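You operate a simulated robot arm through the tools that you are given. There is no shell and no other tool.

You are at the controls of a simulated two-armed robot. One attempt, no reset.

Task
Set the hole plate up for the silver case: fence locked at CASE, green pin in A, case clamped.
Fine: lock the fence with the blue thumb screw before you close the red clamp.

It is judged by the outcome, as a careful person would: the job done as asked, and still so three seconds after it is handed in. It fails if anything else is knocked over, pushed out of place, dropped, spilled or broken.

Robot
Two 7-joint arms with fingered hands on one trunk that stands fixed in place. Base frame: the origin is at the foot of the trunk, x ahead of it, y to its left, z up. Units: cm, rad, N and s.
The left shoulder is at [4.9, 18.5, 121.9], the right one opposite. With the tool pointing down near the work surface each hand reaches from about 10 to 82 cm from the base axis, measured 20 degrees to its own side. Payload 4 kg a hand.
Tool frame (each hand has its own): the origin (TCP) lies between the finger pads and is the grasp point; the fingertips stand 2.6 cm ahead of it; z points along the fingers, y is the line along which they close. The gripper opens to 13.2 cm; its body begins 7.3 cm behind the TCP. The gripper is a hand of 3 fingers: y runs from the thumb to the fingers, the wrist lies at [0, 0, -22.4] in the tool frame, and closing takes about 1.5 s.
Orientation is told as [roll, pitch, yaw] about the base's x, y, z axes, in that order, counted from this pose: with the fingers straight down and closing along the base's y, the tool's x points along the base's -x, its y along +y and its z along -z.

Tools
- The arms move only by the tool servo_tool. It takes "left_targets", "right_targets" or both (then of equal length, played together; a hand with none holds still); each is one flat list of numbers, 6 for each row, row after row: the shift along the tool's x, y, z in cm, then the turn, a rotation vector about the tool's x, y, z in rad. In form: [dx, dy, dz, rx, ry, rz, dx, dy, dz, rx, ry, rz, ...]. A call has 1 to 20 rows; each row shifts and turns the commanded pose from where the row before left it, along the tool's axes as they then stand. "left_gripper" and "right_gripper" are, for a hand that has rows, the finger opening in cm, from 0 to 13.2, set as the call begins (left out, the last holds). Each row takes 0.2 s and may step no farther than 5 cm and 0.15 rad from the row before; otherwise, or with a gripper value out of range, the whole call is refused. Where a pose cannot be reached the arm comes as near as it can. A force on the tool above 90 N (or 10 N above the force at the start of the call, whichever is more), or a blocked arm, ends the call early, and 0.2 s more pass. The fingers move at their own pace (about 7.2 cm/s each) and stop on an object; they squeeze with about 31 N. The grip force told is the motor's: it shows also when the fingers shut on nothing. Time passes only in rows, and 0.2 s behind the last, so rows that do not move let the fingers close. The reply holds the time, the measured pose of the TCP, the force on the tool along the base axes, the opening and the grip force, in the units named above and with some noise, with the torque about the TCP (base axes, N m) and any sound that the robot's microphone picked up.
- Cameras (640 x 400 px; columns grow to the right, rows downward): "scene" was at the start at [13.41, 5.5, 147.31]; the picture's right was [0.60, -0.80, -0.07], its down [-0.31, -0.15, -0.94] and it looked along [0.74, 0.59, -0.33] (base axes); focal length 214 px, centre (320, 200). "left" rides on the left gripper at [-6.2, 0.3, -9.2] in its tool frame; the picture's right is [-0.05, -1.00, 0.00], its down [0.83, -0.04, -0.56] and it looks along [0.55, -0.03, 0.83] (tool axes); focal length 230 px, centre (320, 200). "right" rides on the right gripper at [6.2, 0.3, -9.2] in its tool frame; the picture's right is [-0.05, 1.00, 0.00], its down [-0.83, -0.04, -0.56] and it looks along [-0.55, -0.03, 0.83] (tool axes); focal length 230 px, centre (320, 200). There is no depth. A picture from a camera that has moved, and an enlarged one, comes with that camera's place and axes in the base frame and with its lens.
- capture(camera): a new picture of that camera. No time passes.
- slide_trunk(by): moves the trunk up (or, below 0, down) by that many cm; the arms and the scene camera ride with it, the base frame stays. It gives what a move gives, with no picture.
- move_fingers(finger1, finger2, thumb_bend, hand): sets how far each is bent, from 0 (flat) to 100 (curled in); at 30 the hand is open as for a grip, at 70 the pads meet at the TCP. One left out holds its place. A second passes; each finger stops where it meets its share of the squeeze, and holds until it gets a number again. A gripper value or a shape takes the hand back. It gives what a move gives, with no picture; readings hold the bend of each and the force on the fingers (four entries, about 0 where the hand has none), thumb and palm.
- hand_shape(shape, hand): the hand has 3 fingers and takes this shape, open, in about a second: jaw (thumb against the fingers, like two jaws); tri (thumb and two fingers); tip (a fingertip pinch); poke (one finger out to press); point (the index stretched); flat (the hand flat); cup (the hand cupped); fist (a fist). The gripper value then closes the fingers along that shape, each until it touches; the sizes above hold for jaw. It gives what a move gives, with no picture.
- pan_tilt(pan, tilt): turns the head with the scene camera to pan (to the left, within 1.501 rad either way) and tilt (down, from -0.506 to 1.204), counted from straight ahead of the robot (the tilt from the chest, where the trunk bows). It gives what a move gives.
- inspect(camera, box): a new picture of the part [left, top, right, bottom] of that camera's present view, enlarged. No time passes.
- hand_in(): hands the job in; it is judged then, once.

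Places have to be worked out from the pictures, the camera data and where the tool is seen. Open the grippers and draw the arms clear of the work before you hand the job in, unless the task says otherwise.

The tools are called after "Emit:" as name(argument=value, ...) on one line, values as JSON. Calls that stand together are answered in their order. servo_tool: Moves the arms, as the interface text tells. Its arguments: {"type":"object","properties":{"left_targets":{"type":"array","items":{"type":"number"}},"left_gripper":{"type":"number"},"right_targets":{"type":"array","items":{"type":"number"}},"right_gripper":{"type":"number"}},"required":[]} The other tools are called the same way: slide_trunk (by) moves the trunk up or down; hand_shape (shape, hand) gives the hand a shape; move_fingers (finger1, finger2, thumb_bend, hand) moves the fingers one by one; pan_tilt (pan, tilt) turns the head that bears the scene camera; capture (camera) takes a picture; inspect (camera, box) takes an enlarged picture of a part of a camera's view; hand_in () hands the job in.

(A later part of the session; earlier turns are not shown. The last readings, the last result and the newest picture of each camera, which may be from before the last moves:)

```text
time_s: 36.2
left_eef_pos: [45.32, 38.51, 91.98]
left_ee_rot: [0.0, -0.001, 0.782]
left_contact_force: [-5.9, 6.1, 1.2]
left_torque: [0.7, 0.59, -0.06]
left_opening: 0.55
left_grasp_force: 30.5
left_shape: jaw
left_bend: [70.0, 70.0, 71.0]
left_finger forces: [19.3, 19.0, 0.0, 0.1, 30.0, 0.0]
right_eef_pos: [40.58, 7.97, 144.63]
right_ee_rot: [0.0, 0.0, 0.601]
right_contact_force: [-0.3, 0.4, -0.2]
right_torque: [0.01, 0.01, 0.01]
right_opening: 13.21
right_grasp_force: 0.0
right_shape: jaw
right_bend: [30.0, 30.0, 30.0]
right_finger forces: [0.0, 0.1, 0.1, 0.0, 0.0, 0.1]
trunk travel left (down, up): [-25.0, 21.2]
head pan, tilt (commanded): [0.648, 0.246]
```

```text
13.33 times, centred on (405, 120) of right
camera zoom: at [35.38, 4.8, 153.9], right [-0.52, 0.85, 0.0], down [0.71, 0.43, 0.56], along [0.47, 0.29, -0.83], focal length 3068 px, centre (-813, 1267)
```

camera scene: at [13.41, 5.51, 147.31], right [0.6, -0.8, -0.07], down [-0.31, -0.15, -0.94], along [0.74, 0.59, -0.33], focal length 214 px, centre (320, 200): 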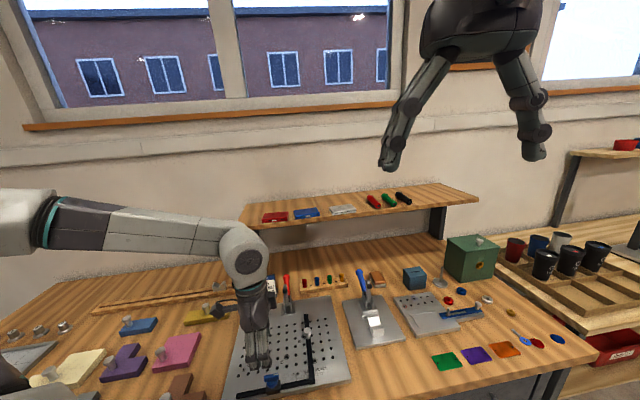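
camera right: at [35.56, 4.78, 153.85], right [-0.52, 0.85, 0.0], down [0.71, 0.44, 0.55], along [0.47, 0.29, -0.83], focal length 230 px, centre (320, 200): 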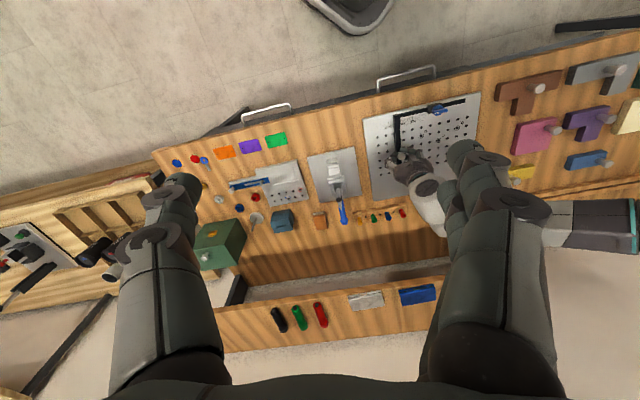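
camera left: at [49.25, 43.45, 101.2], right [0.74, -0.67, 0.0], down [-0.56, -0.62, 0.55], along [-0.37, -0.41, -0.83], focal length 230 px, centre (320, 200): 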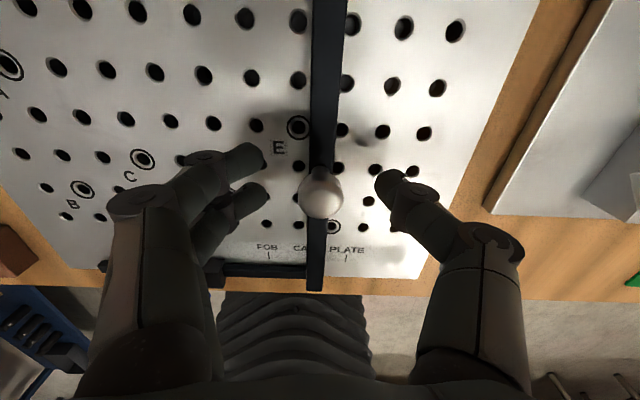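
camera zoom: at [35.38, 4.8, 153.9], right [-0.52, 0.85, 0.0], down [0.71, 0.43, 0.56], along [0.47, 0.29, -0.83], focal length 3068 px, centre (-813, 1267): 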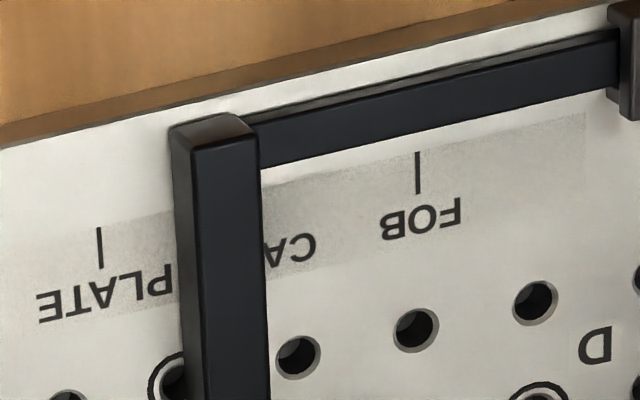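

The fence crept about 0.35 cm at ~8.5 N, so the screw has only partly tightened. I'll push the fence back to the tick now, then tighten the screw further.

Emit:
servo_tool(left_targets=[0, 0.2, 0, 0, 0, 0, 0, 0.2, 0, 0, 0, 0, 0, 0.15, 0, 0, 0, 0, 0, 0, 0, 0, 0, 0])

Emit:
inspect(camera="scene", box=[308, 358, 332, 378])

```text
time_s: 37.2
left_eef_pos: [45.26, 38.94, 91.99]
left_ee_rot: [-0.001, -0.001, 0.781]
left_contact_force: [4.3, -6.0, -5.7]
left_torque: [0.41, 0.33, -0.02]
left_opening: 0.51
left_grasp_force: 30.5
left_shape: jaw
left_bend: [70.0, 70.0, 71.0]
left_finger forces: [14.5, 14.1, 0.0, 0.0, 33.3, 0.0]
right_eef_pos: [40.8, 7.85, 144.64]
right_ee_rot: [0.0, 0.001, 0.602]
right_contact_force: [-0.5, 0.2, 0.4]
right_torque: [-0.01, -0.02, 0.0]
right_opening: 13.19
right_grasp_force: 0.0
right_shape: jaw
right_bend: [30.0, 30.0, 30.0]
right_finger forces: [0.0, 0.0, 0.0, 0.0, 0.1, 0.0]
trunk travel left (down, up): [-25.0, 21.2]
head pan, tilt (commanded): [0.648, 0.246]
```

```text
16.00 times, centred on (320, 368) of scene
camera zoom: at [13.55, 5.44, 147.3], right [0.6, -0.8, -0.07], down [-0.31, -0.15, -0.94], along [0.74, 0.58, -0.33], focal length 3432 px, centre (320, -2488)
```

zoom: 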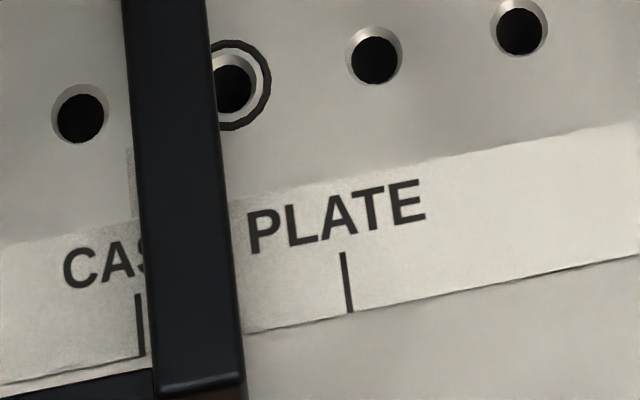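

Tick just visible with the edge about 0.13 cm away; pushing 0.15 cm more.

Emit:
servo_tool(left_targets=[0, 0.15, 0, 0, 0, 0, 0, 0, 0, 0, 0, 0])

Emit:
inspect(camera="scene", box=[308, 358, 332, 378])

```text
time_s: 37.8
left_eef_pos: [45.11, 39.2, 92.01]
left_ee_rot: [0.0, 0.0, 0.781]
left_contact_force: [2.5, -4.3, -4.1]
left_torque: [0.41, 0.42, -0.03]
left_opening: 0.52
left_grasp_force: 31.0
left_shape: jaw
left_bend: [70.0, 70.0, 71.0]
left_finger forces: [15.3, 14.9, 0.0, 0.0, 32.9, 0.1]
right_eef_pos: [40.63, 7.96, 144.58]
right_ee_rot: [0.0, 0.001, 0.601]
right_contact_force: [-0.3, -0.3, -0.1]
right_torque: [0.0, -0.01, 0.03]
right_opening: 13.22
right_grasp_force: 0.1
right_shape: jaw
right_bend: [30.0, 30.0, 30.0]
right_finger forces: [0.0, 0.0, 0.1, 0.0, 0.0, 0.0]
trunk travel left (down, up): [-25.0, 21.2]
head pan, tilt (commanded): [0.648, 0.246]
```

```text
16.00 times, centred on (320, 368) of scene
camera zoom: at [13.49, 5.47, 147.31], right [0.6, -0.8, -0.07], down [-0.31, -0.15, -0.94], along [0.74, 0.59, -0.33], focal length 3432 px, centre (320, -2488)
```

zoom: 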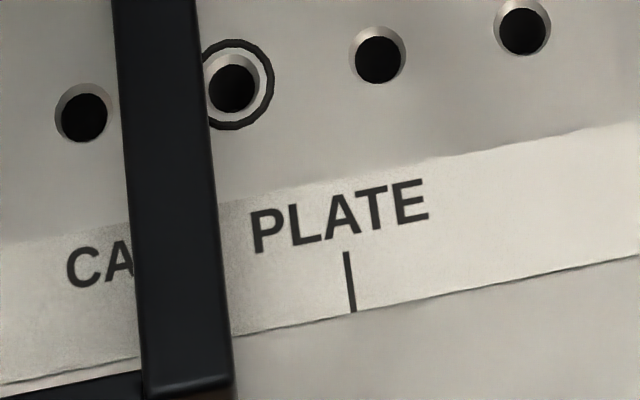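

The inner face is back on the tick. I'll release, rise, and return above the screw to look at the wing's present angle and tighten further.

Emit:
servo_tool(left_targets=[0, 0, 0, 0, 0, 0, 0, 0, 0, 0, 0, 0, 0, 0, 0, 0, 0, 0, 0, 0, -4, 0, 0, 0, 0, 0, -4, 0, 0, 0, 0, 0, -4, 0, 0, 0, 2.5, 2.32, 0, 0, 0, 0.15, 2.2, 2.8, 0, 0, 0, 0, 2.2, 2.8, 0, 0, 0, 0, 2.2, 2.8, 0, 0, 0, 0, 0, 0, 0, 0, 0, 0], left_gripper=6.0)

Emit:
capture(camera="left")

Emit:
inspect(camera="scene", box=[250, 340, 340, 400])

```text
time_s: 40.2
left_eef_pos: [31.24, 41.9, 103.83]
left_ee_rot: [0.001, 0.001, 0.633]
left_contact_force: [1.3, -0.2, 0.8]
left_torque: [-0.02, 0.01, -0.01]
left_opening: 5.94
left_grasp_force: 0.1
left_shape: jaw
left_bend: [73.0, 73.0, 70.0]
left_finger forces: [0.0, 0.0, 0.0, 0.0, 0.0, 0.0]
right_eef_pos: [40.77, 7.88, 144.59]
right_ee_rot: [-0.001, 0.001, 0.602]
right_contact_force: [-0.8, -0.1, -0.5]
right_torque: [-0.03, -0.01, 0.01]
right_opening: 13.18
right_grasp_force: 0.0
right_shape: jaw
right_bend: [30.0, 30.0, 30.0]
right_finger forces: [0.1, 0.0, 0.1, 0.1, 0.0, 0.0]
trunk travel left (down, up): [-25.0, 21.2]
head pan, tilt (commanded): [0.648, 0.246]
```

```text
taken
camera left: at [36.12, 45.71, 113.05], right [0.63, -0.77, 0.0], down [-0.64, -0.53, 0.56], along [-0.43, -0.35, -0.83], focal length 230 px, centre (320, 200)
```

left: 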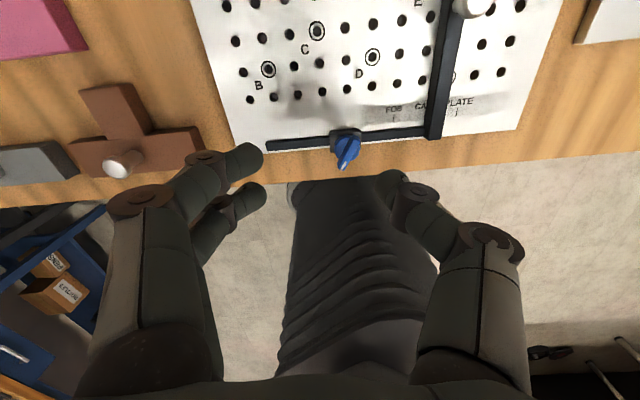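

```text
6.67 times, centred on (295, 370) of scene
camera zoom: at [13.53, 5.57, 147.29], right [0.6, -0.8, -0.07], down [-0.31, -0.15, -0.94], along [0.74, 0.58, -0.33], focal length 1430 px, centre (487, -933)
```

zoom: 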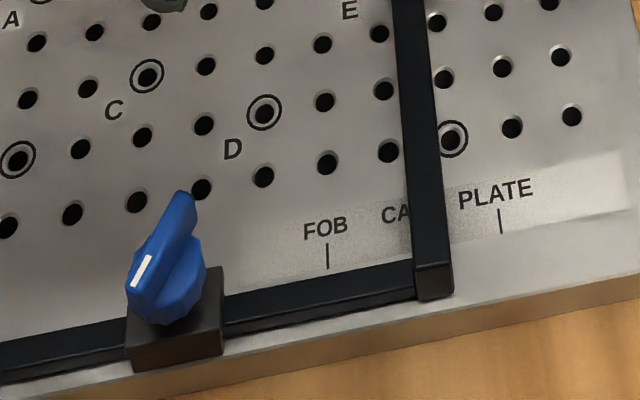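

Emit:
inspect(camera="left", box=[320, 120, 376, 176])

```text
7.14 times, centred on (348, 148) of left
camera zoom: at [36.12, 45.71, 113.05], right [0.63, -0.77, 0.0], down [-0.64, -0.53, 0.56], along [-0.43, -0.35, -0.83], focal length 1643 px, centre (120, 571)
```

zoom: 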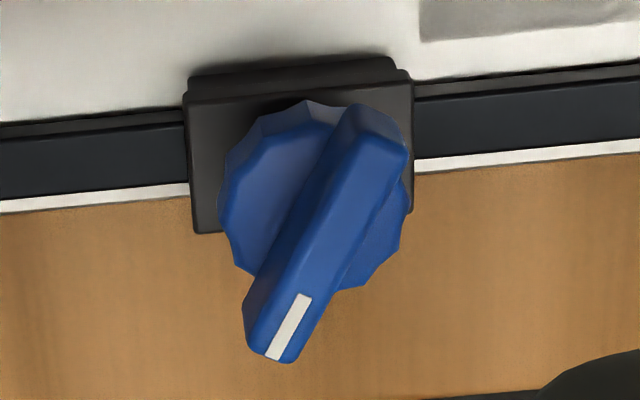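

The wing's mark end has gone from about -45° to about -162° (roughly 117° clockwise). I'll re-align the hand across the wing (yaw ≈0.32) and re-grip to turn it farther.

Emit:
servo_tool(left_targets=[0, 0, 0, 0, 0, 0.15, 0, 0, 0, 0, 0, 0.15, 0, 0, 0, 0, 0, 0.012, 1.316, -3.515, 0, 0, 0, 0, 0, 0, 3.5, 0, 0, 0, 0, 0, 3.5, 0, 0, 0, 0, 0, 2.0, 0, 0, 0, 0, 0, 1.4, 0, 0, 0, 0, 0, 0, 0, 0, 0], left_gripper=5.0)

Emit:
capture(camera="left")

```text
time_s: 42.2
left_eef_pos: [31.18, 38.18, 93.56]
left_ee_rot: [-0.002, -0.001, 0.32]
left_contact_force: [-0.5, -0.2, -0.5]
left_torque: [0.03, 0.0, -0.01]
left_opening: 5.06
left_grasp_force: 0.0
left_shape: jaw
left_bend: [73.0, 73.0, 70.0]
left_finger forces: [0.0, 0.0, 0.0, 0.1, 0.0, 0.1]
right_eef_pos: [40.53, 7.84, 144.67]
right_ee_rot: [-0.001, -0.001, 0.603]
right_contact_force: [0.7, 0.3, 0.3]
right_torque: [0.01, 0.02, -0.04]
right_opening: 13.19
right_grasp_force: 0.1
right_shape: jaw
right_bend: [30.0, 30.0, 30.0]
right_finger forces: [0.0, 0.1, 0.0, 0.0, 0.1, 0.0]
trunk travel left (down, up): [-25.0, 21.2]
head pan, tilt (commanded): [0.648, 0.246]
```

```text
taken
camera left: at [36.94, 40.24, 102.77], right [0.36, -0.93, 0.0], down [-0.78, -0.3, 0.55], along [-0.52, -0.2, -0.83], focal length 230 px, centre (320, 200)
```

left: 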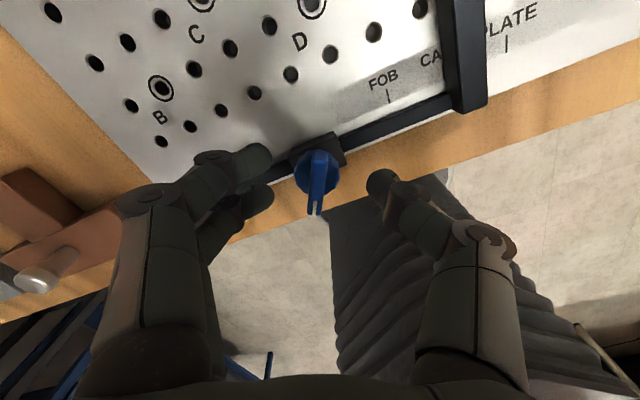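

The wing is lined up with the jaw. Closing, then turning clockwise in small steps while reading the torque.

Emit:
servo_tool(left_targets=[0, 0, 0, 0, 0, 0, 0, 0, 0, 0, 0, 0, 0, 0, 0, 0, 0, 0, 0, 0, 0, 0, 0, 0, 0, 0, 0, 0, 0, 0, 0, 0, 0, 0, 0, 0], left_gripper=0)

Emit:
servo_tool(left_targets=[0, 0, 0, 0, 0, 0.07, 0, 0, 0, 0, 0, 0.07, 0, 0, 0, 0, 0, 0])

Emit:
inspect(camera="left", box=[270, 130, 370, 220])

```text
time_s: 43.6
left_eef_pos: [31.22, 38.08, 93.55]
left_ee_rot: [0.0, -0.003, 0.322]
left_contact_force: [1.6, 5.4, 10.6]
left_torque: [0.12, -0.01, 0.03]
left_opening: 1.03
left_grasp_force: 31.7
left_shape: jaw
left_bend: [72.0, 71.0, 70.0]
left_finger forces: [16.3, 15.3, 0.0, 0.0, 31.9, 0.0]
right_eef_pos: [40.57, 7.91, 144.73]
right_ee_rot: [-0.001, 0.001, 0.6]
right_contact_force: [-0.5, 0.0, 0.1]
right_torque: [0.03, 0.0, 0.0]
right_opening: 13.23
right_grasp_force: 0.0
right_shape: jaw
right_bend: [30.0, 30.0, 30.0]
right_finger forces: [0.0, 0.1, 0.1, 0.1, 0.0, 0.1]
trunk travel left (down, up): [-25.0, 21.2]
head pan, tilt (commanded): [0.648, 0.246]
```

```text
time_s: 44.4
left_eef_pos: [31.17, 38.07, 93.54]
left_ee_rot: [-0.001, 0.0, 0.178]
left_contact_force: [-1.0, 4.8, 14.7]
left_torque: [0.07, 0.03, 0.2]
left_opening: 1.04
left_grasp_force: 31.5
left_shape: jaw
left_bend: [71.0, 71.0, 70.0]
left_finger forces: [16.4, 17.1, 0.0, 0.0, 34.3, 0.0]
right_eef_pos: [40.45, 7.89, 144.7]
right_ee_rot: [0.0, 0.0, 0.6]
right_contact_force: [0.1, 0.6, 0.6]
right_torque: [-0.01, 0.03, -0.03]
right_opening: 13.21
right_grasp_force: 0.0
right_shape: jaw
right_bend: [30.0, 30.0, 30.0]
right_finger forces: [0.1, 0.1, 0.0, 0.0, 0.0, 0.0]
trunk travel left (down, up): [-25.0, 21.2]
head pan, tilt (commanded): [0.648, 0.246]
```

```text
4.44 times, centred on (320, 175) of left
camera zoom: at [37.1, 39.4, 102.86], right [0.23, -0.97, 0.0], down [-0.81, -0.19, 0.55], along [-0.54, -0.13, -0.83], focal length 1022 px, centre (320, 311)
```

zoom: 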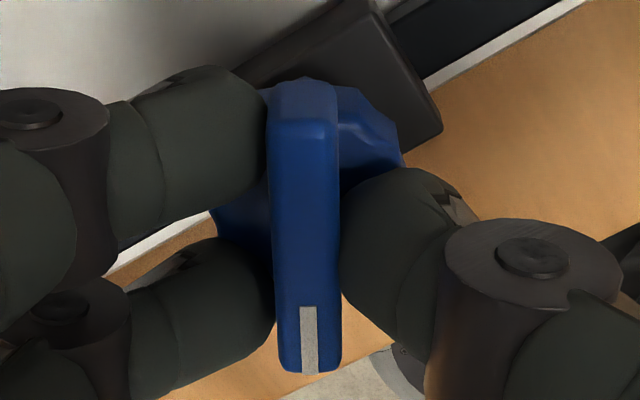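

Emit:
servo_tool(left_targets=[0, 0, 0, 0, 0, 0.07, 0, 0, 0, 0, 0, 0.07, 0, 0, 0, 0, 0, 0])

Emit:
inspect(camera="left", box=[270, 130, 370, 220])

```text
time_s: 45.2
left_eef_pos: [30.93, 38.1, 93.55]
left_ee_rot: [-0.001, -0.001, 0.04]
left_contact_force: [-6.0, 3.6, 16.8]
left_torque: [0.09, 0.16, 0.38]
left_opening: 1.01
left_grasp_force: 30.8
left_shape: jaw
left_bend: [71.0, 71.0, 70.0]
left_finger forces: [16.3, 24.3, 0.1, 0.0, 35.4, 0.0]
right_eef_pos: [40.44, 7.75, 144.75]
right_ee_rot: [0.001, -0.003, 0.6]
right_contact_force: [0.5, 0.7, -0.3]
right_torque: [0.02, -0.02, -0.02]
right_opening: 13.19
right_grasp_force: 0.1
right_shape: jaw
right_bend: [30.0, 30.0, 30.0]
right_finger forces: [0.0, 0.1, 0.1, 0.0, 0.0, 0.0]
trunk travel left (down, up): [-25.0, 21.2]
head pan, tilt (commanded): [0.648, 0.246]
```

```text
4.44 times, centred on (320, 175) of left
camera zoom: at [37.15, 38.54, 102.86], right [0.09, -1.0, 0.0], down [-0.83, -0.08, 0.56], along [-0.55, -0.05, -0.83], focal length 1022 px, centre (320, 311)
```

zoom: 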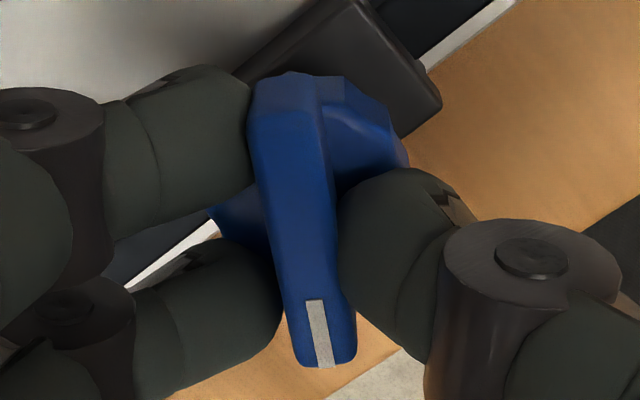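

Torque is rising while the wing stays roughly in place. I'll push the turn further to see whether the wing still advances or is truly on a stop.

Emit:
servo_tool(left_targets=[0, 0, 0, 0, 0, 0.08, 0, 0, 0, 0, 0, 0.08, 0, 0, 0, 0, 0, 0.08, 0, 0, 0, 0, 0, 0.08, 0, 0, 0, 0, 0, 0])

Emit:
inspect(camera="left", box=[270, 130, 370, 220])

Emit:
inspect(camera="right", box=[370, 70, 490, 160])

```text
time_s: 46.4
left_eef_pos: [30.75, 38.02, 93.51]
left_ee_rot: [0.0, 0.002, -0.281]
left_contact_force: [-20.4, 7.9, 17.1]
left_torque: [0.12, 0.64, 0.91]
left_opening: 1.04
left_grasp_force: 31.1
left_shape: jaw
left_bend: [71.0, 71.0, 71.0]
left_finger forces: [22.7, 38.7, 0.0, 0.0, 49.9, 0.0]
right_eef_pos: [40.19, 7.88, 144.76]
right_ee_rot: [-0.004, -0.001, 0.602]
right_contact_force: [0.9, 0.4, 0.5]
right_torque: [0.0, -0.02, 0.01]
right_opening: 13.16
right_grasp_force: 0.1
right_shape: jaw
right_bend: [30.0, 30.0, 30.0]
right_finger forces: [0.1, 0.0, 0.1, 0.0, 0.0, 0.0]
trunk travel left (down, up): [-25.0, 21.2]
head pan, tilt (commanded): [0.648, 0.246]
```

```text
4.44 times, centred on (320, 175) of left
camera zoom: at [36.78, 36.65, 102.82], right [-0.23, -0.97, 0.0], down [-0.81, 0.19, 0.56], along [-0.54, 0.13, -0.83], focal length 1022 px, centre (320, 311)
```

zoom: 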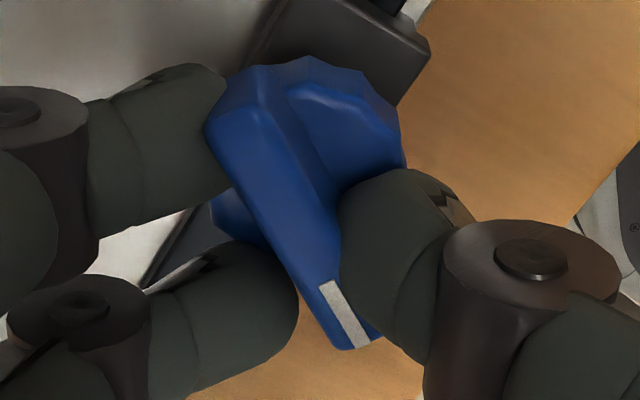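

```text
4.44 times, centred on (430, 115) of right
camera zoom: at [35.01, 4.74, 153.99], right [-0.52, 0.85, 0.0], down [0.71, 0.43, 0.56], along [0.48, 0.29, -0.83], focal length 1022 px, centre (-169, 578)
```

zoom: 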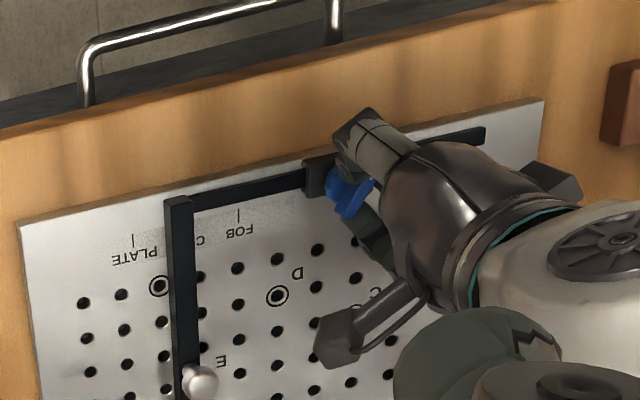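

The wing reads ~126° at 0.91 N·m versus ~123° at 0.38 N·m — that's a (slightly springy) hard stop near 120°. To be sure clockwise is the tight end, I'll turn back counter-clockwise past the starting angle and see if a stop is there.

Emit:
servo_tool(left_targets=[0, 0, 0, 0, 0, -0.14, 0, 0, 0, 0, 0, -0.14, 0, 0, 0, 0, 0, -0.14, 0, 0, 0, 0, 0, -0.14, 0, 0, 0, 0, 0, -0.14, 0, 0, 0, 0, 0, -0.14, 0, 0, 0, 0, 0, -0.14, 0, 0, 0, 0, 0, -0.14, 0, 0, 0, 0, 0, -0.14, 0, 0, 0, 0, 0, -0.14, 0, 0, 0, 0, 0, -0.14, 0, 0, 0, 0, 0, -0.14, 0, 0, 0, 0, 0, -0.14, 0, 0, 0, 0, 0, -0.14, 0, 0, 0, 0, 0, -0.14, 0, 0, 0, 0, 0, -0.14, 0, 0, 0, 0, 0, -0.14, 0, 0, 0, 0, 0, -0.14, 0, 0, 0, 0, 0, 0])

Emit:
inspect(camera="left", box=[270, 130, 370, 220])

```text
time_s: 50.4
left_eef_pos: [31.29, 38.07, 93.58]
left_ee_rot: [-0.003, -0.001, 2.24]
left_contact_force: [12.3, -4.0, 20.8]
left_torque: [0.07, -0.39, -0.39]
left_opening: 0.92
left_grasp_force: 31.1
left_shape: jaw
left_bend: [71.0, 72.0, 70.0]
left_finger forces: [16.8, 12.0, 0.0, 0.0, 45.3, 0.0]
right_eef_pos: [40.63, 7.65, 144.67]
right_ee_rot: [0.001, 0.001, 0.601]
right_contact_force: [0.6, 0.2, -0.1]
right_torque: [-0.04, 0.05, 0.0]
right_opening: 13.17
right_grasp_force: 0.1
right_shape: jaw
right_bend: [30.0, 30.0, 30.0]
right_finger forces: [0.1, 0.0, 0.1, 0.0, 0.1, 0.0]
trunk travel left (down, up): [-25.0, 21.2]
head pan, tilt (commanded): [0.648, 0.246]
```

```text
4.44 times, centred on (320, 175) of left
camera zoom: at [27.22, 42.51, 102.92], right [0.75, 0.66, 0.0], down [0.55, -0.63, 0.56], along [0.37, -0.41, -0.83], focal length 1022 px, centre (320, 311)
```

zoom: 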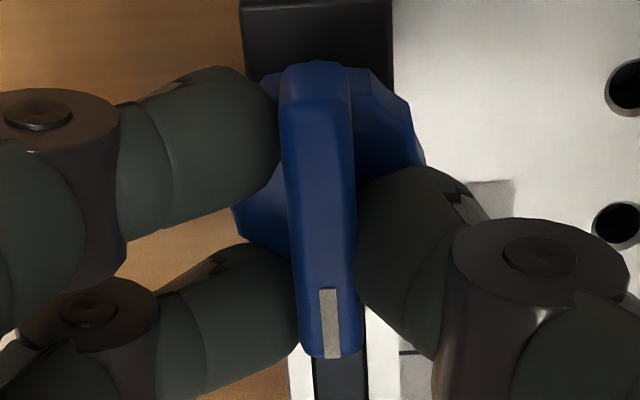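

With the wing back at its starting angle (-45°) there's a -0.39 N·m resistance: so the start was the loose stop and clockwise is indeed tightening. Turning clockwise again to the tight stop, firmly.

Emit:
servo_tool(left_targets=[0, 0, 0, 0, 0, 0.145, 0, 0, 0, 0, 0, 0.145, 0, 0, 0, 0, 0, 0.145, 0, 0, 0, 0, 0, 0.145, 0, 0, 0, 0, 0, 0.145, 0, 0, 0, 0, 0, 0.145, 0, 0, 0, 0, 0, 0.145, 0, 0, 0, 0, 0, 0.145, 0, 0, 0, 0, 0, 0.145, 0, 0, 0, 0, 0, 0.145, 0, 0, 0, 0, 0, 0.145, 0, 0, 0, 0, 0, 0.145, 0, 0, 0, 0, 0, 0.145, 0, 0, 0, 0, 0, 0.145, 0, 0, 0, 0, 0, 0.145, 0, 0, 0, 0, 0, 0.145, 0, 0, 0, 0, 0, 0.145, 0, 0, 0, 0, 0, 0])

Emit:
inspect(camera="left", box=[270, 130, 370, 220])

```text
time_s: 54.2
left_eef_pos: [30.65, 38.06, 93.61]
left_ee_rot: [0.0, 0.004, -0.227]
left_contact_force: [-25.7, 8.6, 17.4]
left_torque: [0.51, 0.66, 0.69]
left_opening: 1.04
left_grasp_force: 30.7
left_shape: jaw
left_bend: [71.0, 72.0, 71.0]
left_finger forces: [23.7, 50.3, 0.0, 0.1, 43.0, 0.0]
right_eef_pos: [40.16, 7.91, 144.82]
right_ee_rot: [-0.002, -0.003, 0.601]
right_contact_force: [-0.2, 0.3, 0.1]
right_torque: [0.02, 0.0, 0.02]
right_opening: 13.18
right_grasp_force: 0.2
right_shape: jaw
right_bend: [30.0, 30.0, 30.0]
right_finger forces: [0.0, 0.0, 0.0, 0.1, 0.1, 0.0]
trunk travel left (down, up): [-25.0, 21.2]
head pan, tilt (commanded): [0.648, 0.246]
```

```text
4.44 times, centred on (320, 175) of left
camera zoom: at [36.76, 36.94, 102.83], right [-0.17, -0.98, 0.0], down [-0.82, 0.14, 0.56], along [-0.55, 0.1, -0.83], focal length 1022 px, centre (320, 311)
```

zoom: 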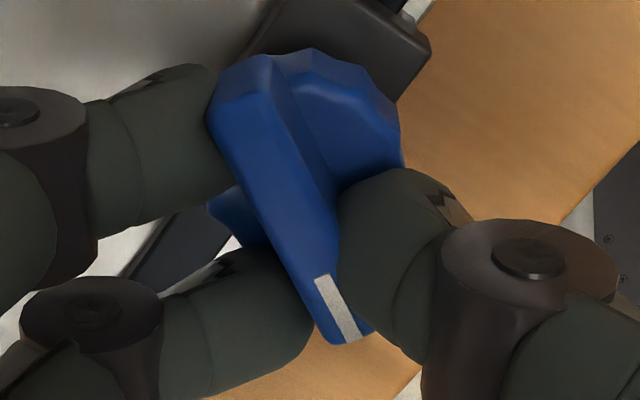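

Tight against the stop again (0.7 N·m). I'll open, rise, and look at the screw and fence.

Emit:
servo_tool(left_targets=[0, 0, 0, 0, 0, 0, 0, 0, 0, 0, 0, 0, 0, 0, 0, 0, 0, 0, 0, 0, 0, 0, 0, 0, 0, 0, -4, 0, 0, 0, 0, 0, -4, 0, 0, 0, 0, 0, -3, 0, 0, 0, 0, 0, 0, 0, 0, 0], left_gripper=6.0)

Emit:
inspect(camera="scene", box=[250, 340, 340, 400])

Emit:
inspect(camera="left", box=[290, 90, 350, 150])

Emit:
inspect(camera="scene", box=[308, 358, 332, 378])

```text
time_s: 56.0
left_eef_pos: [31.09, 38.16, 104.67]
left_ee_rot: [0.0, 0.001, -0.225]
left_contact_force: [0.6, -0.3, -1.0]
left_torque: [0.02, 0.0, 0.01]
left_opening: 5.97
left_grasp_force: 0.1
left_shape: jaw
left_bend: [73.0, 73.0, 70.0]
left_finger forces: [0.0, 0.0, 0.0, 0.1, 0.0, 0.0]
right_eef_pos: [40.75, 7.91, 144.67]
right_ee_rot: [-0.001, 0.0, 0.6]
right_contact_force: [-0.3, 0.7, 0.2]
right_torque: [0.01, 0.0, -0.01]
right_opening: 13.18
right_grasp_force: 0.0
right_shape: jaw
right_bend: [30.0, 30.0, 30.0]
right_finger forces: [0.1, 0.0, 0.1, 0.1, 0.1, 0.1]
trunk travel left (down, up): [-25.0, 21.2]
head pan, tilt (commanded): [0.648, 0.246]
```

```text
6.67 times, centred on (295, 370) of scene
camera zoom: at [13.42, 5.49, 147.31], right [0.6, -0.8, -0.07], down [-0.31, -0.15, -0.94], along [0.74, 0.59, -0.33], focal length 1430 px, centre (487, -933)
```

zoom: 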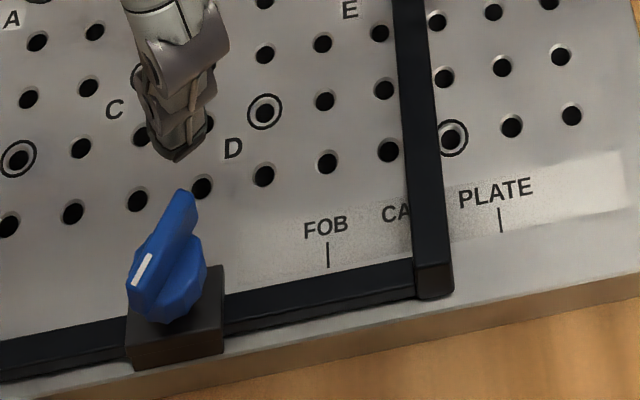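

```text
6.67 times, centred on (320, 120) of left
camera zoom: at [37.29, 36.94, 113.92], right [-0.17, -0.98, 0.0], down [-0.82, 0.14, 0.56], along [-0.55, 0.1, -0.83], focal length 1534 px, centre (320, 733)
```

zoom: 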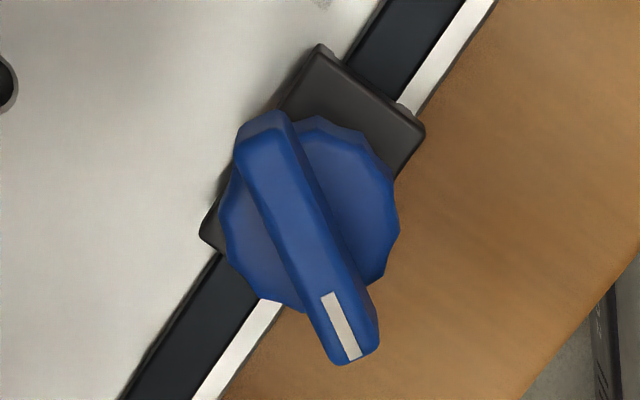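

```text
16.00 times, centred on (320, 368) of scene
camera zoom: at [13.42, 5.49, 147.31], right [0.6, -0.8, -0.07], down [-0.31, -0.15, -0.94], along [0.74, 0.59, -0.33], focal length 3432 px, centre (320, -2488)
```

zoom: 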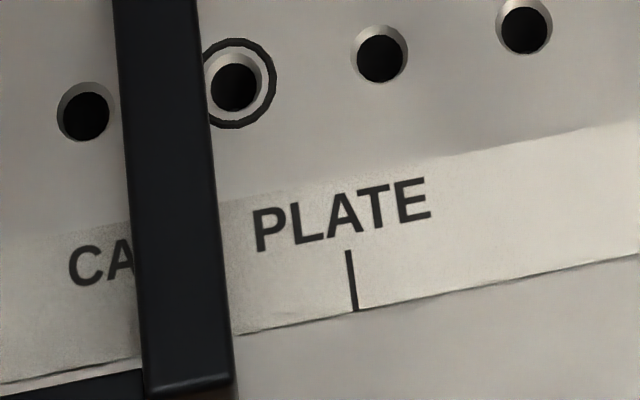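

The wing sits at its ~120° stop and the fence's face is still on the CASE tick. Next the green pin: I'll look at the pin rack from both cameras.

Emit:
inspect(camera="right", box=[340, 190, 430, 240])

Emit:
inspect(camera="scene", box=[296, 270, 356, 300])

Emit:
inspect(camera="right", box=[360, 80, 500, 180])

```text
7.11 times, centred on (385, 215) of right
camera zoom: at [35.47, 4.72, 153.88], right [-0.52, 0.85, 0.0], down [0.71, 0.43, 0.56], along [0.47, 0.29, -0.83], focal length 1636 px, centre (-142, 93)
```

zoom: 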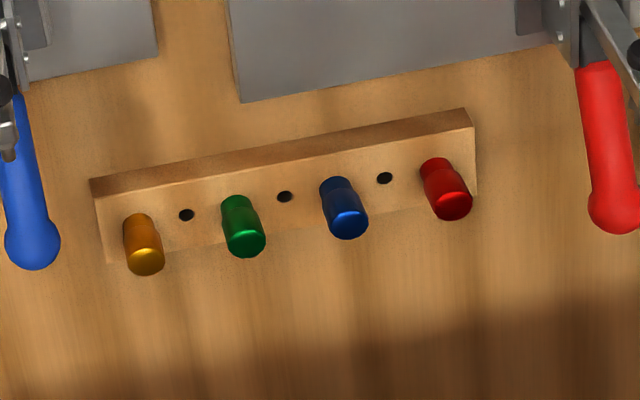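

```text
10.67 times, centred on (326, 285) of scene
camera zoom: at [13.42, 5.49, 147.31], right [0.6, -0.8, -0.07], down [-0.31, -0.15, -0.94], along [0.74, 0.59, -0.33], focal length 2288 px, centre (256, -707)
```

zoom: 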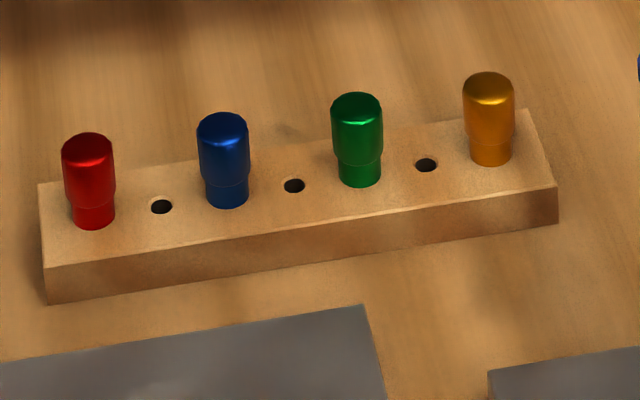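

```text
4.00 times, centred on (430, 130) of right
camera zoom: at [35.47, 4.72, 153.88], right [-0.52, 0.85, 0.0], down [0.71, 0.43, 0.56], along [0.47, 0.29, -0.83], focal length 920 px, centre (-120, 480)
```

zoom: 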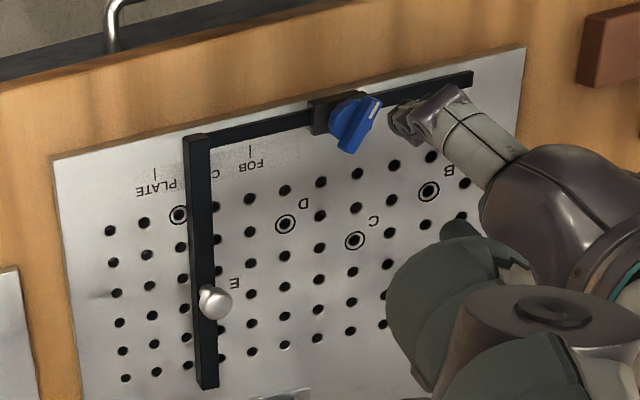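

Green pin: top ≈[68.1, 47.0, 92.0], head about 1.8 cm across, rack top ≈88.7, neighbours about 4.9 cm away along the rack. I'll approach with yaw 0 (closing diagonally to the rack, clear of neighbours) and the wrist leaned back 0.4 rad to stay away from the shelf; first to a standoff over [58, 45, 108].

Emit:
servo_tool(left_targets=[0, 0, 0, 0, 0, -0.15, 0, 0, 0, 0, 0, -0.075, -4.48, 1.14, -0.55, 0, 0, 0, -4.48, 1.14, -0.55, 0, 0, 0, -4.48, 1.14, -0.55, 0, 0, 0, -4.48, 1.14, -0.55, 0, 0, 0, -4.48, 1.14, -0.55, 0, 0, 0, -4.48, 1.14, -0.55, 0, 0, 0, 0, 0, 0, 0, -0.14, 0, 0, 0, 0, 0, -0.13, 0, 0, 0, 0, 0, -0.13, 0, 0, 0, 0, 0, 0, 0], left_gripper=5.0)

Emit:
capture(camera="left")

Emit:
capture(camera="scene")

Emit:
capture(camera="right")

```text
time_s: 58.6
left_eef_pos: [58.07, 44.85, 107.81]
left_ee_rot: [-0.001, -0.402, 0.0]
left_contact_force: [0.1, 1.3, -0.3]
left_torque: [-0.03, 0.01, -0.01]
left_opening: 5.03
left_grasp_force: 0.0
left_shape: jaw
left_bend: [73.0, 73.0, 70.0]
left_finger forces: [0.1, 0.0, 0.1, 0.0, 0.0, 0.0]
right_eef_pos: [40.57, 7.9, 144.62]
right_ee_rot: [0.0, 0.0, 0.601]
right_contact_force: [0.0, -0.3, -1.3]
right_torque: [0.02, 0.01, -0.03]
right_opening: 13.18
right_grasp_force: 0.1
right_shape: jaw
right_bend: [30.0, 30.0, 30.0]
right_finger forces: [0.0, 0.0, 0.1, 0.1, 0.0, 0.0]
trunk travel left (down, up): [-25.0, 21.2]
head pan, tilt (commanded): [0.648, 0.246]
```

```text
taken
camera left: at [60.14, 45.08, 118.71], right [0.05, -1.0, 0.02], down [-0.98, -0.04, 0.19], along [-0.19, -0.03, -0.98], focal length 230 px, centre (320, 200)
```

left: 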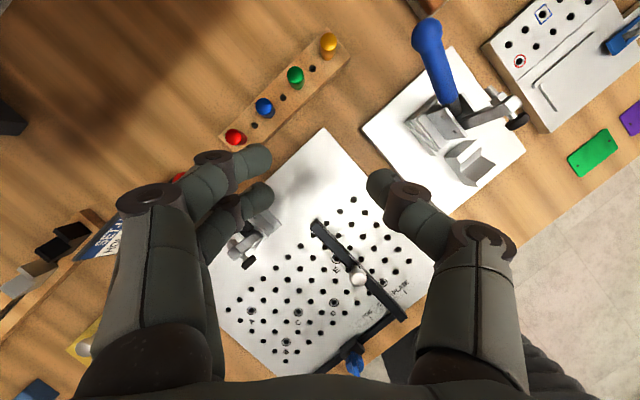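

```text
taken
camera scene: at [13.42, 5.5, 147.31], right [0.6, -0.8, -0.07], down [-0.31, -0.15, -0.94], along [0.74, 0.58, -0.33], focal length 214 px, centre (320, 200)
```

scene: 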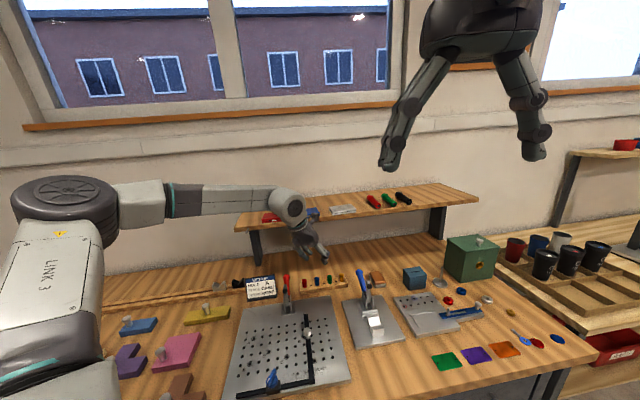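

```text
taken
camera right: at [35.47, 4.72, 153.88], right [-0.52, 0.85, 0.0], down [0.71, 0.43, 0.56], along [0.47, 0.29, -0.83], focal length 230 px, centre (320, 200)
```

right: 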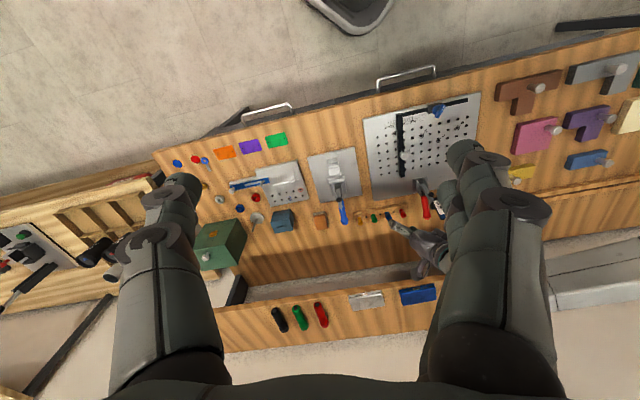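

The hand is well placed with the pins in view. I'll move in to just above the green pin for a fine check.

Emit:
servo_tool(left_targets=[-1.925, 0.75, 4.187, 0, 0, 0, -1.925, 0.75, 4.187, 0, 0, 0, -1.925, 0.75, 4.187, 0, 0, 0, 0, 0, 0, 0, 0, 0], left_gripper=4.5)

Emit:
capture(camera="left")

Emit:
inspect(camera="scene", box=[280, 230, 370, 300])

Emit:
inspect(camera="right", box=[340, 180, 450, 260])

```text
time_s: 59.6
left_eef_pos: [68.23, 47.16, 98.38]
left_ee_rot: [-0.001, -0.4, 0.002]
left_contact_force: [0.1, 0.0, 0.5]
left_torque: [-0.02, -0.01, 0.0]
left_opening: 4.51
left_grasp_force: 0.1
left_shape: jaw
left_bend: [73.0, 73.0, 70.0]
left_finger forces: [0.0, 0.0, 0.0, 0.0, 0.1, 0.1]
right_eef_pos: [40.54, 8.0, 144.76]
right_ee_rot: [-0.001, -0.001, 0.602]
right_contact_force: [-0.9, 0.2, -0.7]
right_torque: [-0.05, -0.03, -0.02]
right_opening: 13.19
right_grasp_force: 0.1
right_shape: jaw
right_bend: [30.0, 30.0, 30.0]
right_finger forces: [0.1, 0.0, 0.0, 0.0, 0.0, 0.0]
trunk travel left (down, up): [-25.0, 21.2]
head pan, tilt (commanded): [0.648, 0.246]
```

```text
taken
camera left: at [70.26, 47.45, 109.35], right [0.05, -1.0, 0.02], down [-0.98, -0.04, 0.19], along [-0.19, -0.03, -0.98], focal length 230 px, centre (320, 200)
```

left: 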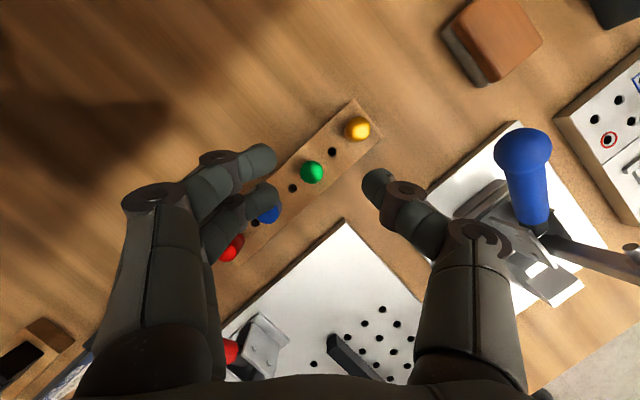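

```text
5.71 times, centred on (325, 265) of scene
camera zoom: at [13.34, 5.5, 147.32], right [0.6, -0.8, -0.07], down [-0.3, -0.15, -0.94], along [0.74, 0.59, -0.33], focal length 1226 px, centre (291, -171)
```

zoom: 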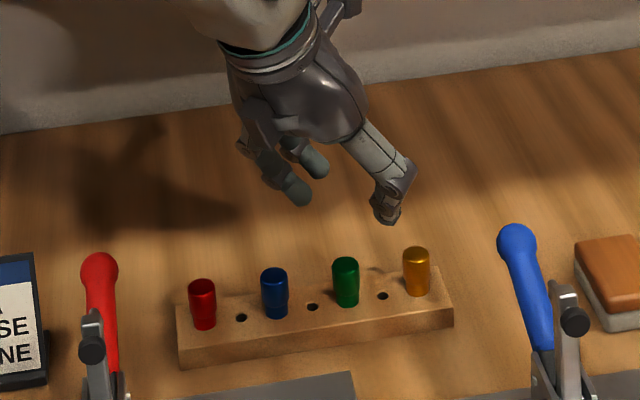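

```text
5.00 times, centred on (395, 220) of right
camera zoom: at [35.39, 4.73, 153.91], right [-0.52, 0.85, 0.0], down [0.71, 0.43, 0.56], along [0.47, 0.29, -0.83], focal length 1150 px, centre (-55, 100)
```

zoom: 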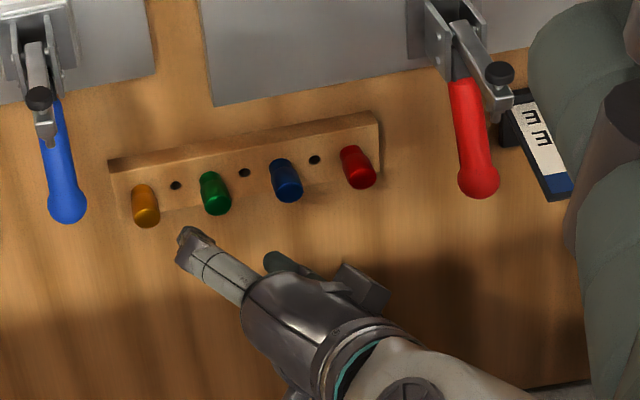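

The green pin is centred near [69.1, 47.5]. To keep the second finger away from the blue pin, I'll yaw the hand by -0.3 rad about vertical and shift over the pin, then check again.

Emit:
servo_tool(left_targets=[0, 0, 0, 0.0584, 0, 0.138, 0, 0, 0, 0.0584, 0, 0.138, -0.675, 0.58, 0.292, 0, 0, 0, 0, 0, 0, 0, 0, 0], left_gripper=3.6)

Emit:
capture(camera="left")

```text
time_s: 60.6
left_eef_pos: [69.17, 47.35, 98.47]
left_ee_rot: [-0.002, -0.4, -0.301]
left_contact_force: [0.9, 0.6, 1.0]
left_torque: [-0.01, -0.01, -0.01]
left_opening: 3.65
left_grasp_force: 0.0
left_shape: jaw
left_bend: [73.0, 73.0, 70.0]
left_finger forces: [0.0, 0.0, 0.0, 0.0, 0.0, 0.1]
right_eef_pos: [40.53, 7.92, 144.56]
right_ee_rot: [0.001, 0.001, 0.6]
right_contact_force: [0.5, -0.5, 0.5]
right_torque: [0.0, 0.01, -0.01]
right_opening: 13.22
right_grasp_force: 0.0
right_shape: jaw
right_bend: [30.0, 30.0, 30.0]
right_finger forces: [0.0, 0.0, 0.1, 0.0, 0.0, 0.1]
trunk travel left (down, up): [-25.0, 21.2]
head pan, tilt (commanded): [0.648, 0.246]
```

```text
taken
camera left: at [71.19, 47.11, 109.39], right [-0.25, -0.97, 0.02], down [-0.95, 0.25, 0.19], along [-0.19, 0.03, -0.98], focal length 230 px, centre (320, 200)
```

left: 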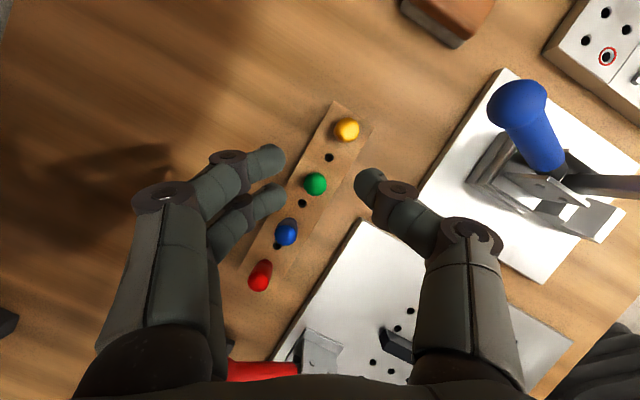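

The pin top appears at (315,183) against a predicted (318,184) for straight below, so I'm within 0.25 cm. Descending vertically to TCP z≈92.8 (fingertips about 90.3, above the rack).

Emit:
servo_tool(left_targets=[0.74, 0.08, 1.75, 0, 0, 0, 0.74, 0.06, 1.75, 0, 0, 0, 0.72, 0.06, 1.7, 0, 0, 0, 0, 0, 0, 0, 0, 0], left_gripper=3.6)

Emit:
capture(camera="left")

Emit:
inspect(camera="scene", box=[290, 255, 360, 300])

```text
time_s: 61.6
left_eef_pos: [69.22, 47.72, 92.82]
left_ee_rot: [0.001, -0.4, -0.298]
left_contact_force: [-0.7, 0.4, 0.0]
left_torque: [0.0, -0.05, -0.02]
left_opening: 3.62
left_grasp_force: 0.0
left_shape: jaw
left_bend: [73.0, 73.0, 70.0]
left_finger forces: [0.0, 0.1, 0.1, 0.0, 0.1, 0.1]
right_eef_pos: [40.67, 7.9, 144.71]
right_ee_rot: [0.001, -0.001, 0.598]
right_contact_force: [0.2, 0.5, -0.4]
right_torque: [0.01, 0.03, -0.02]
right_opening: 13.18
right_grasp_force: 0.0
right_shape: jaw
right_bend: [30.0, 30.0, 30.0]
right_finger forces: [0.0, 0.0, 0.0, 0.0, 0.0, 0.0]
trunk travel left (down, up): [-25.0, 21.2]
head pan, tilt (commanded): [0.648, 0.246]
```

```text
taken
camera left: at [71.3, 47.21, 103.74], right [-0.25, -0.97, 0.02], down [-0.95, 0.25, 0.19], along [-0.19, 0.03, -0.98], focal length 230 px, centre (320, 200)
```

left: 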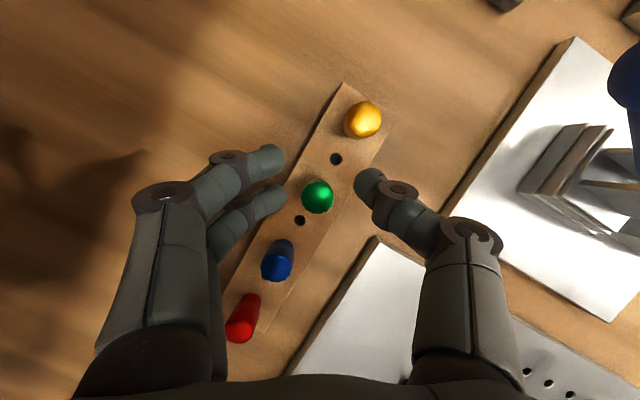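

```text
8.89 times, centred on (325, 278) of scene
camera zoom: at [13.42, 5.5, 147.31], right [0.6, -0.8, -0.07], down [-0.31, -0.15, -0.94], along [0.74, 0.59, -0.33], focal length 1906 px, centre (276, -489)
```

zoom: 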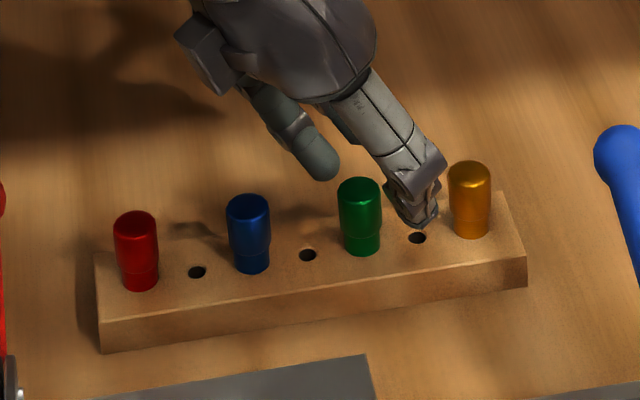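

The pin sits in the middle of the gap in both views. Closing on it.

Emit:
servo_tool(left_targets=[0, 0, 0, 0, 0, 0, 0, 0, 0, 0, 0, 0, 0, 0, 0, 0, 0, 0, 0, 0, 0, 0, 0, 0, 0, 0, 0, 0, 0, 0], left_gripper=0.5)

Emit:
inspect(camera="left", box=[250, 130, 400, 260])

Emit:
inspect(camera="scene", box=[290, 255, 360, 300])

```text
time_s: 62.8
left_eef_pos: [69.3, 47.49, 93.0]
left_ee_rot: [0.001, -0.403, -0.299]
left_contact_force: [4.2, -1.0, 9.3]
left_torque: [-0.11, -0.17, -0.03]
left_opening: 0.0
left_grasp_force: 31.2
left_shape: jaw
left_bend: [64.0, 71.0, 71.0]
left_finger forces: [0.1, 13.0, 0.1, 0.0, 34.7, 0.0]
right_eef_pos: [40.56, 7.87, 144.62]
right_ee_rot: [0.001, 0.0, 0.601]
right_contact_force: [-0.5, 0.4, -0.4]
right_torque: [-0.01, 0.01, -0.02]
right_opening: 13.18
right_grasp_force: 0.1
right_shape: jaw
right_bend: [30.0, 30.0, 30.0]
right_finger forces: [0.0, 0.0, 0.0, 0.0, 0.0, 0.0]
trunk travel left (down, up): [-25.0, 21.2]
head pan, tilt (commanded): [0.648, 0.246]
```

```text
3.08 times, centred on (325, 195) of left
camera zoom: at [71.33, 47.13, 103.95], right [-0.25, -0.97, 0.02], down [-0.95, 0.25, 0.18], along [-0.18, 0.03, -0.98], focal length 708 px, centre (305, 215)
```

zoom: 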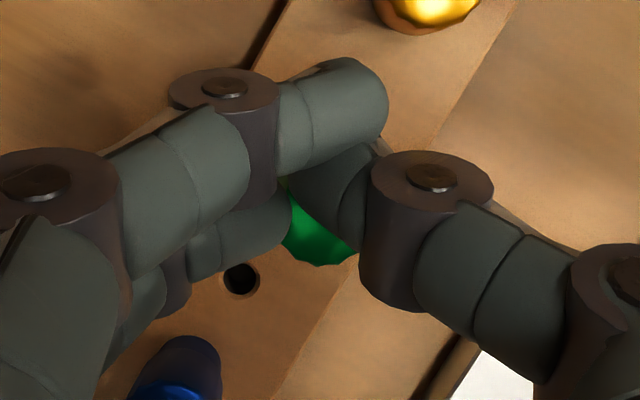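

```text
8.89 times, centred on (325, 278) of scene
camera zoom: at [13.36, 5.41, 147.33], right [0.6, -0.8, -0.07], down [-0.3, -0.15, -0.94], along [0.74, 0.59, -0.33], focal length 1906 px, centre (276, -489)
```

zoom: 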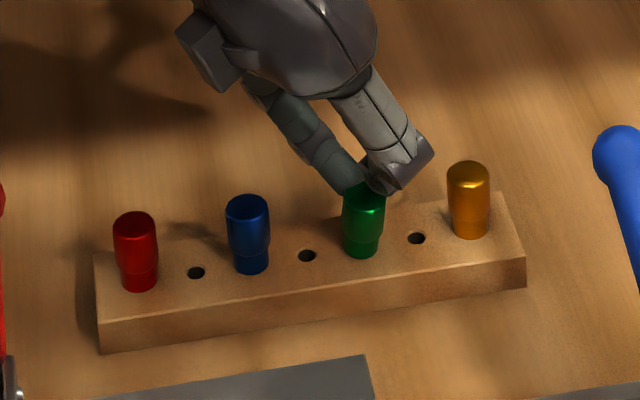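

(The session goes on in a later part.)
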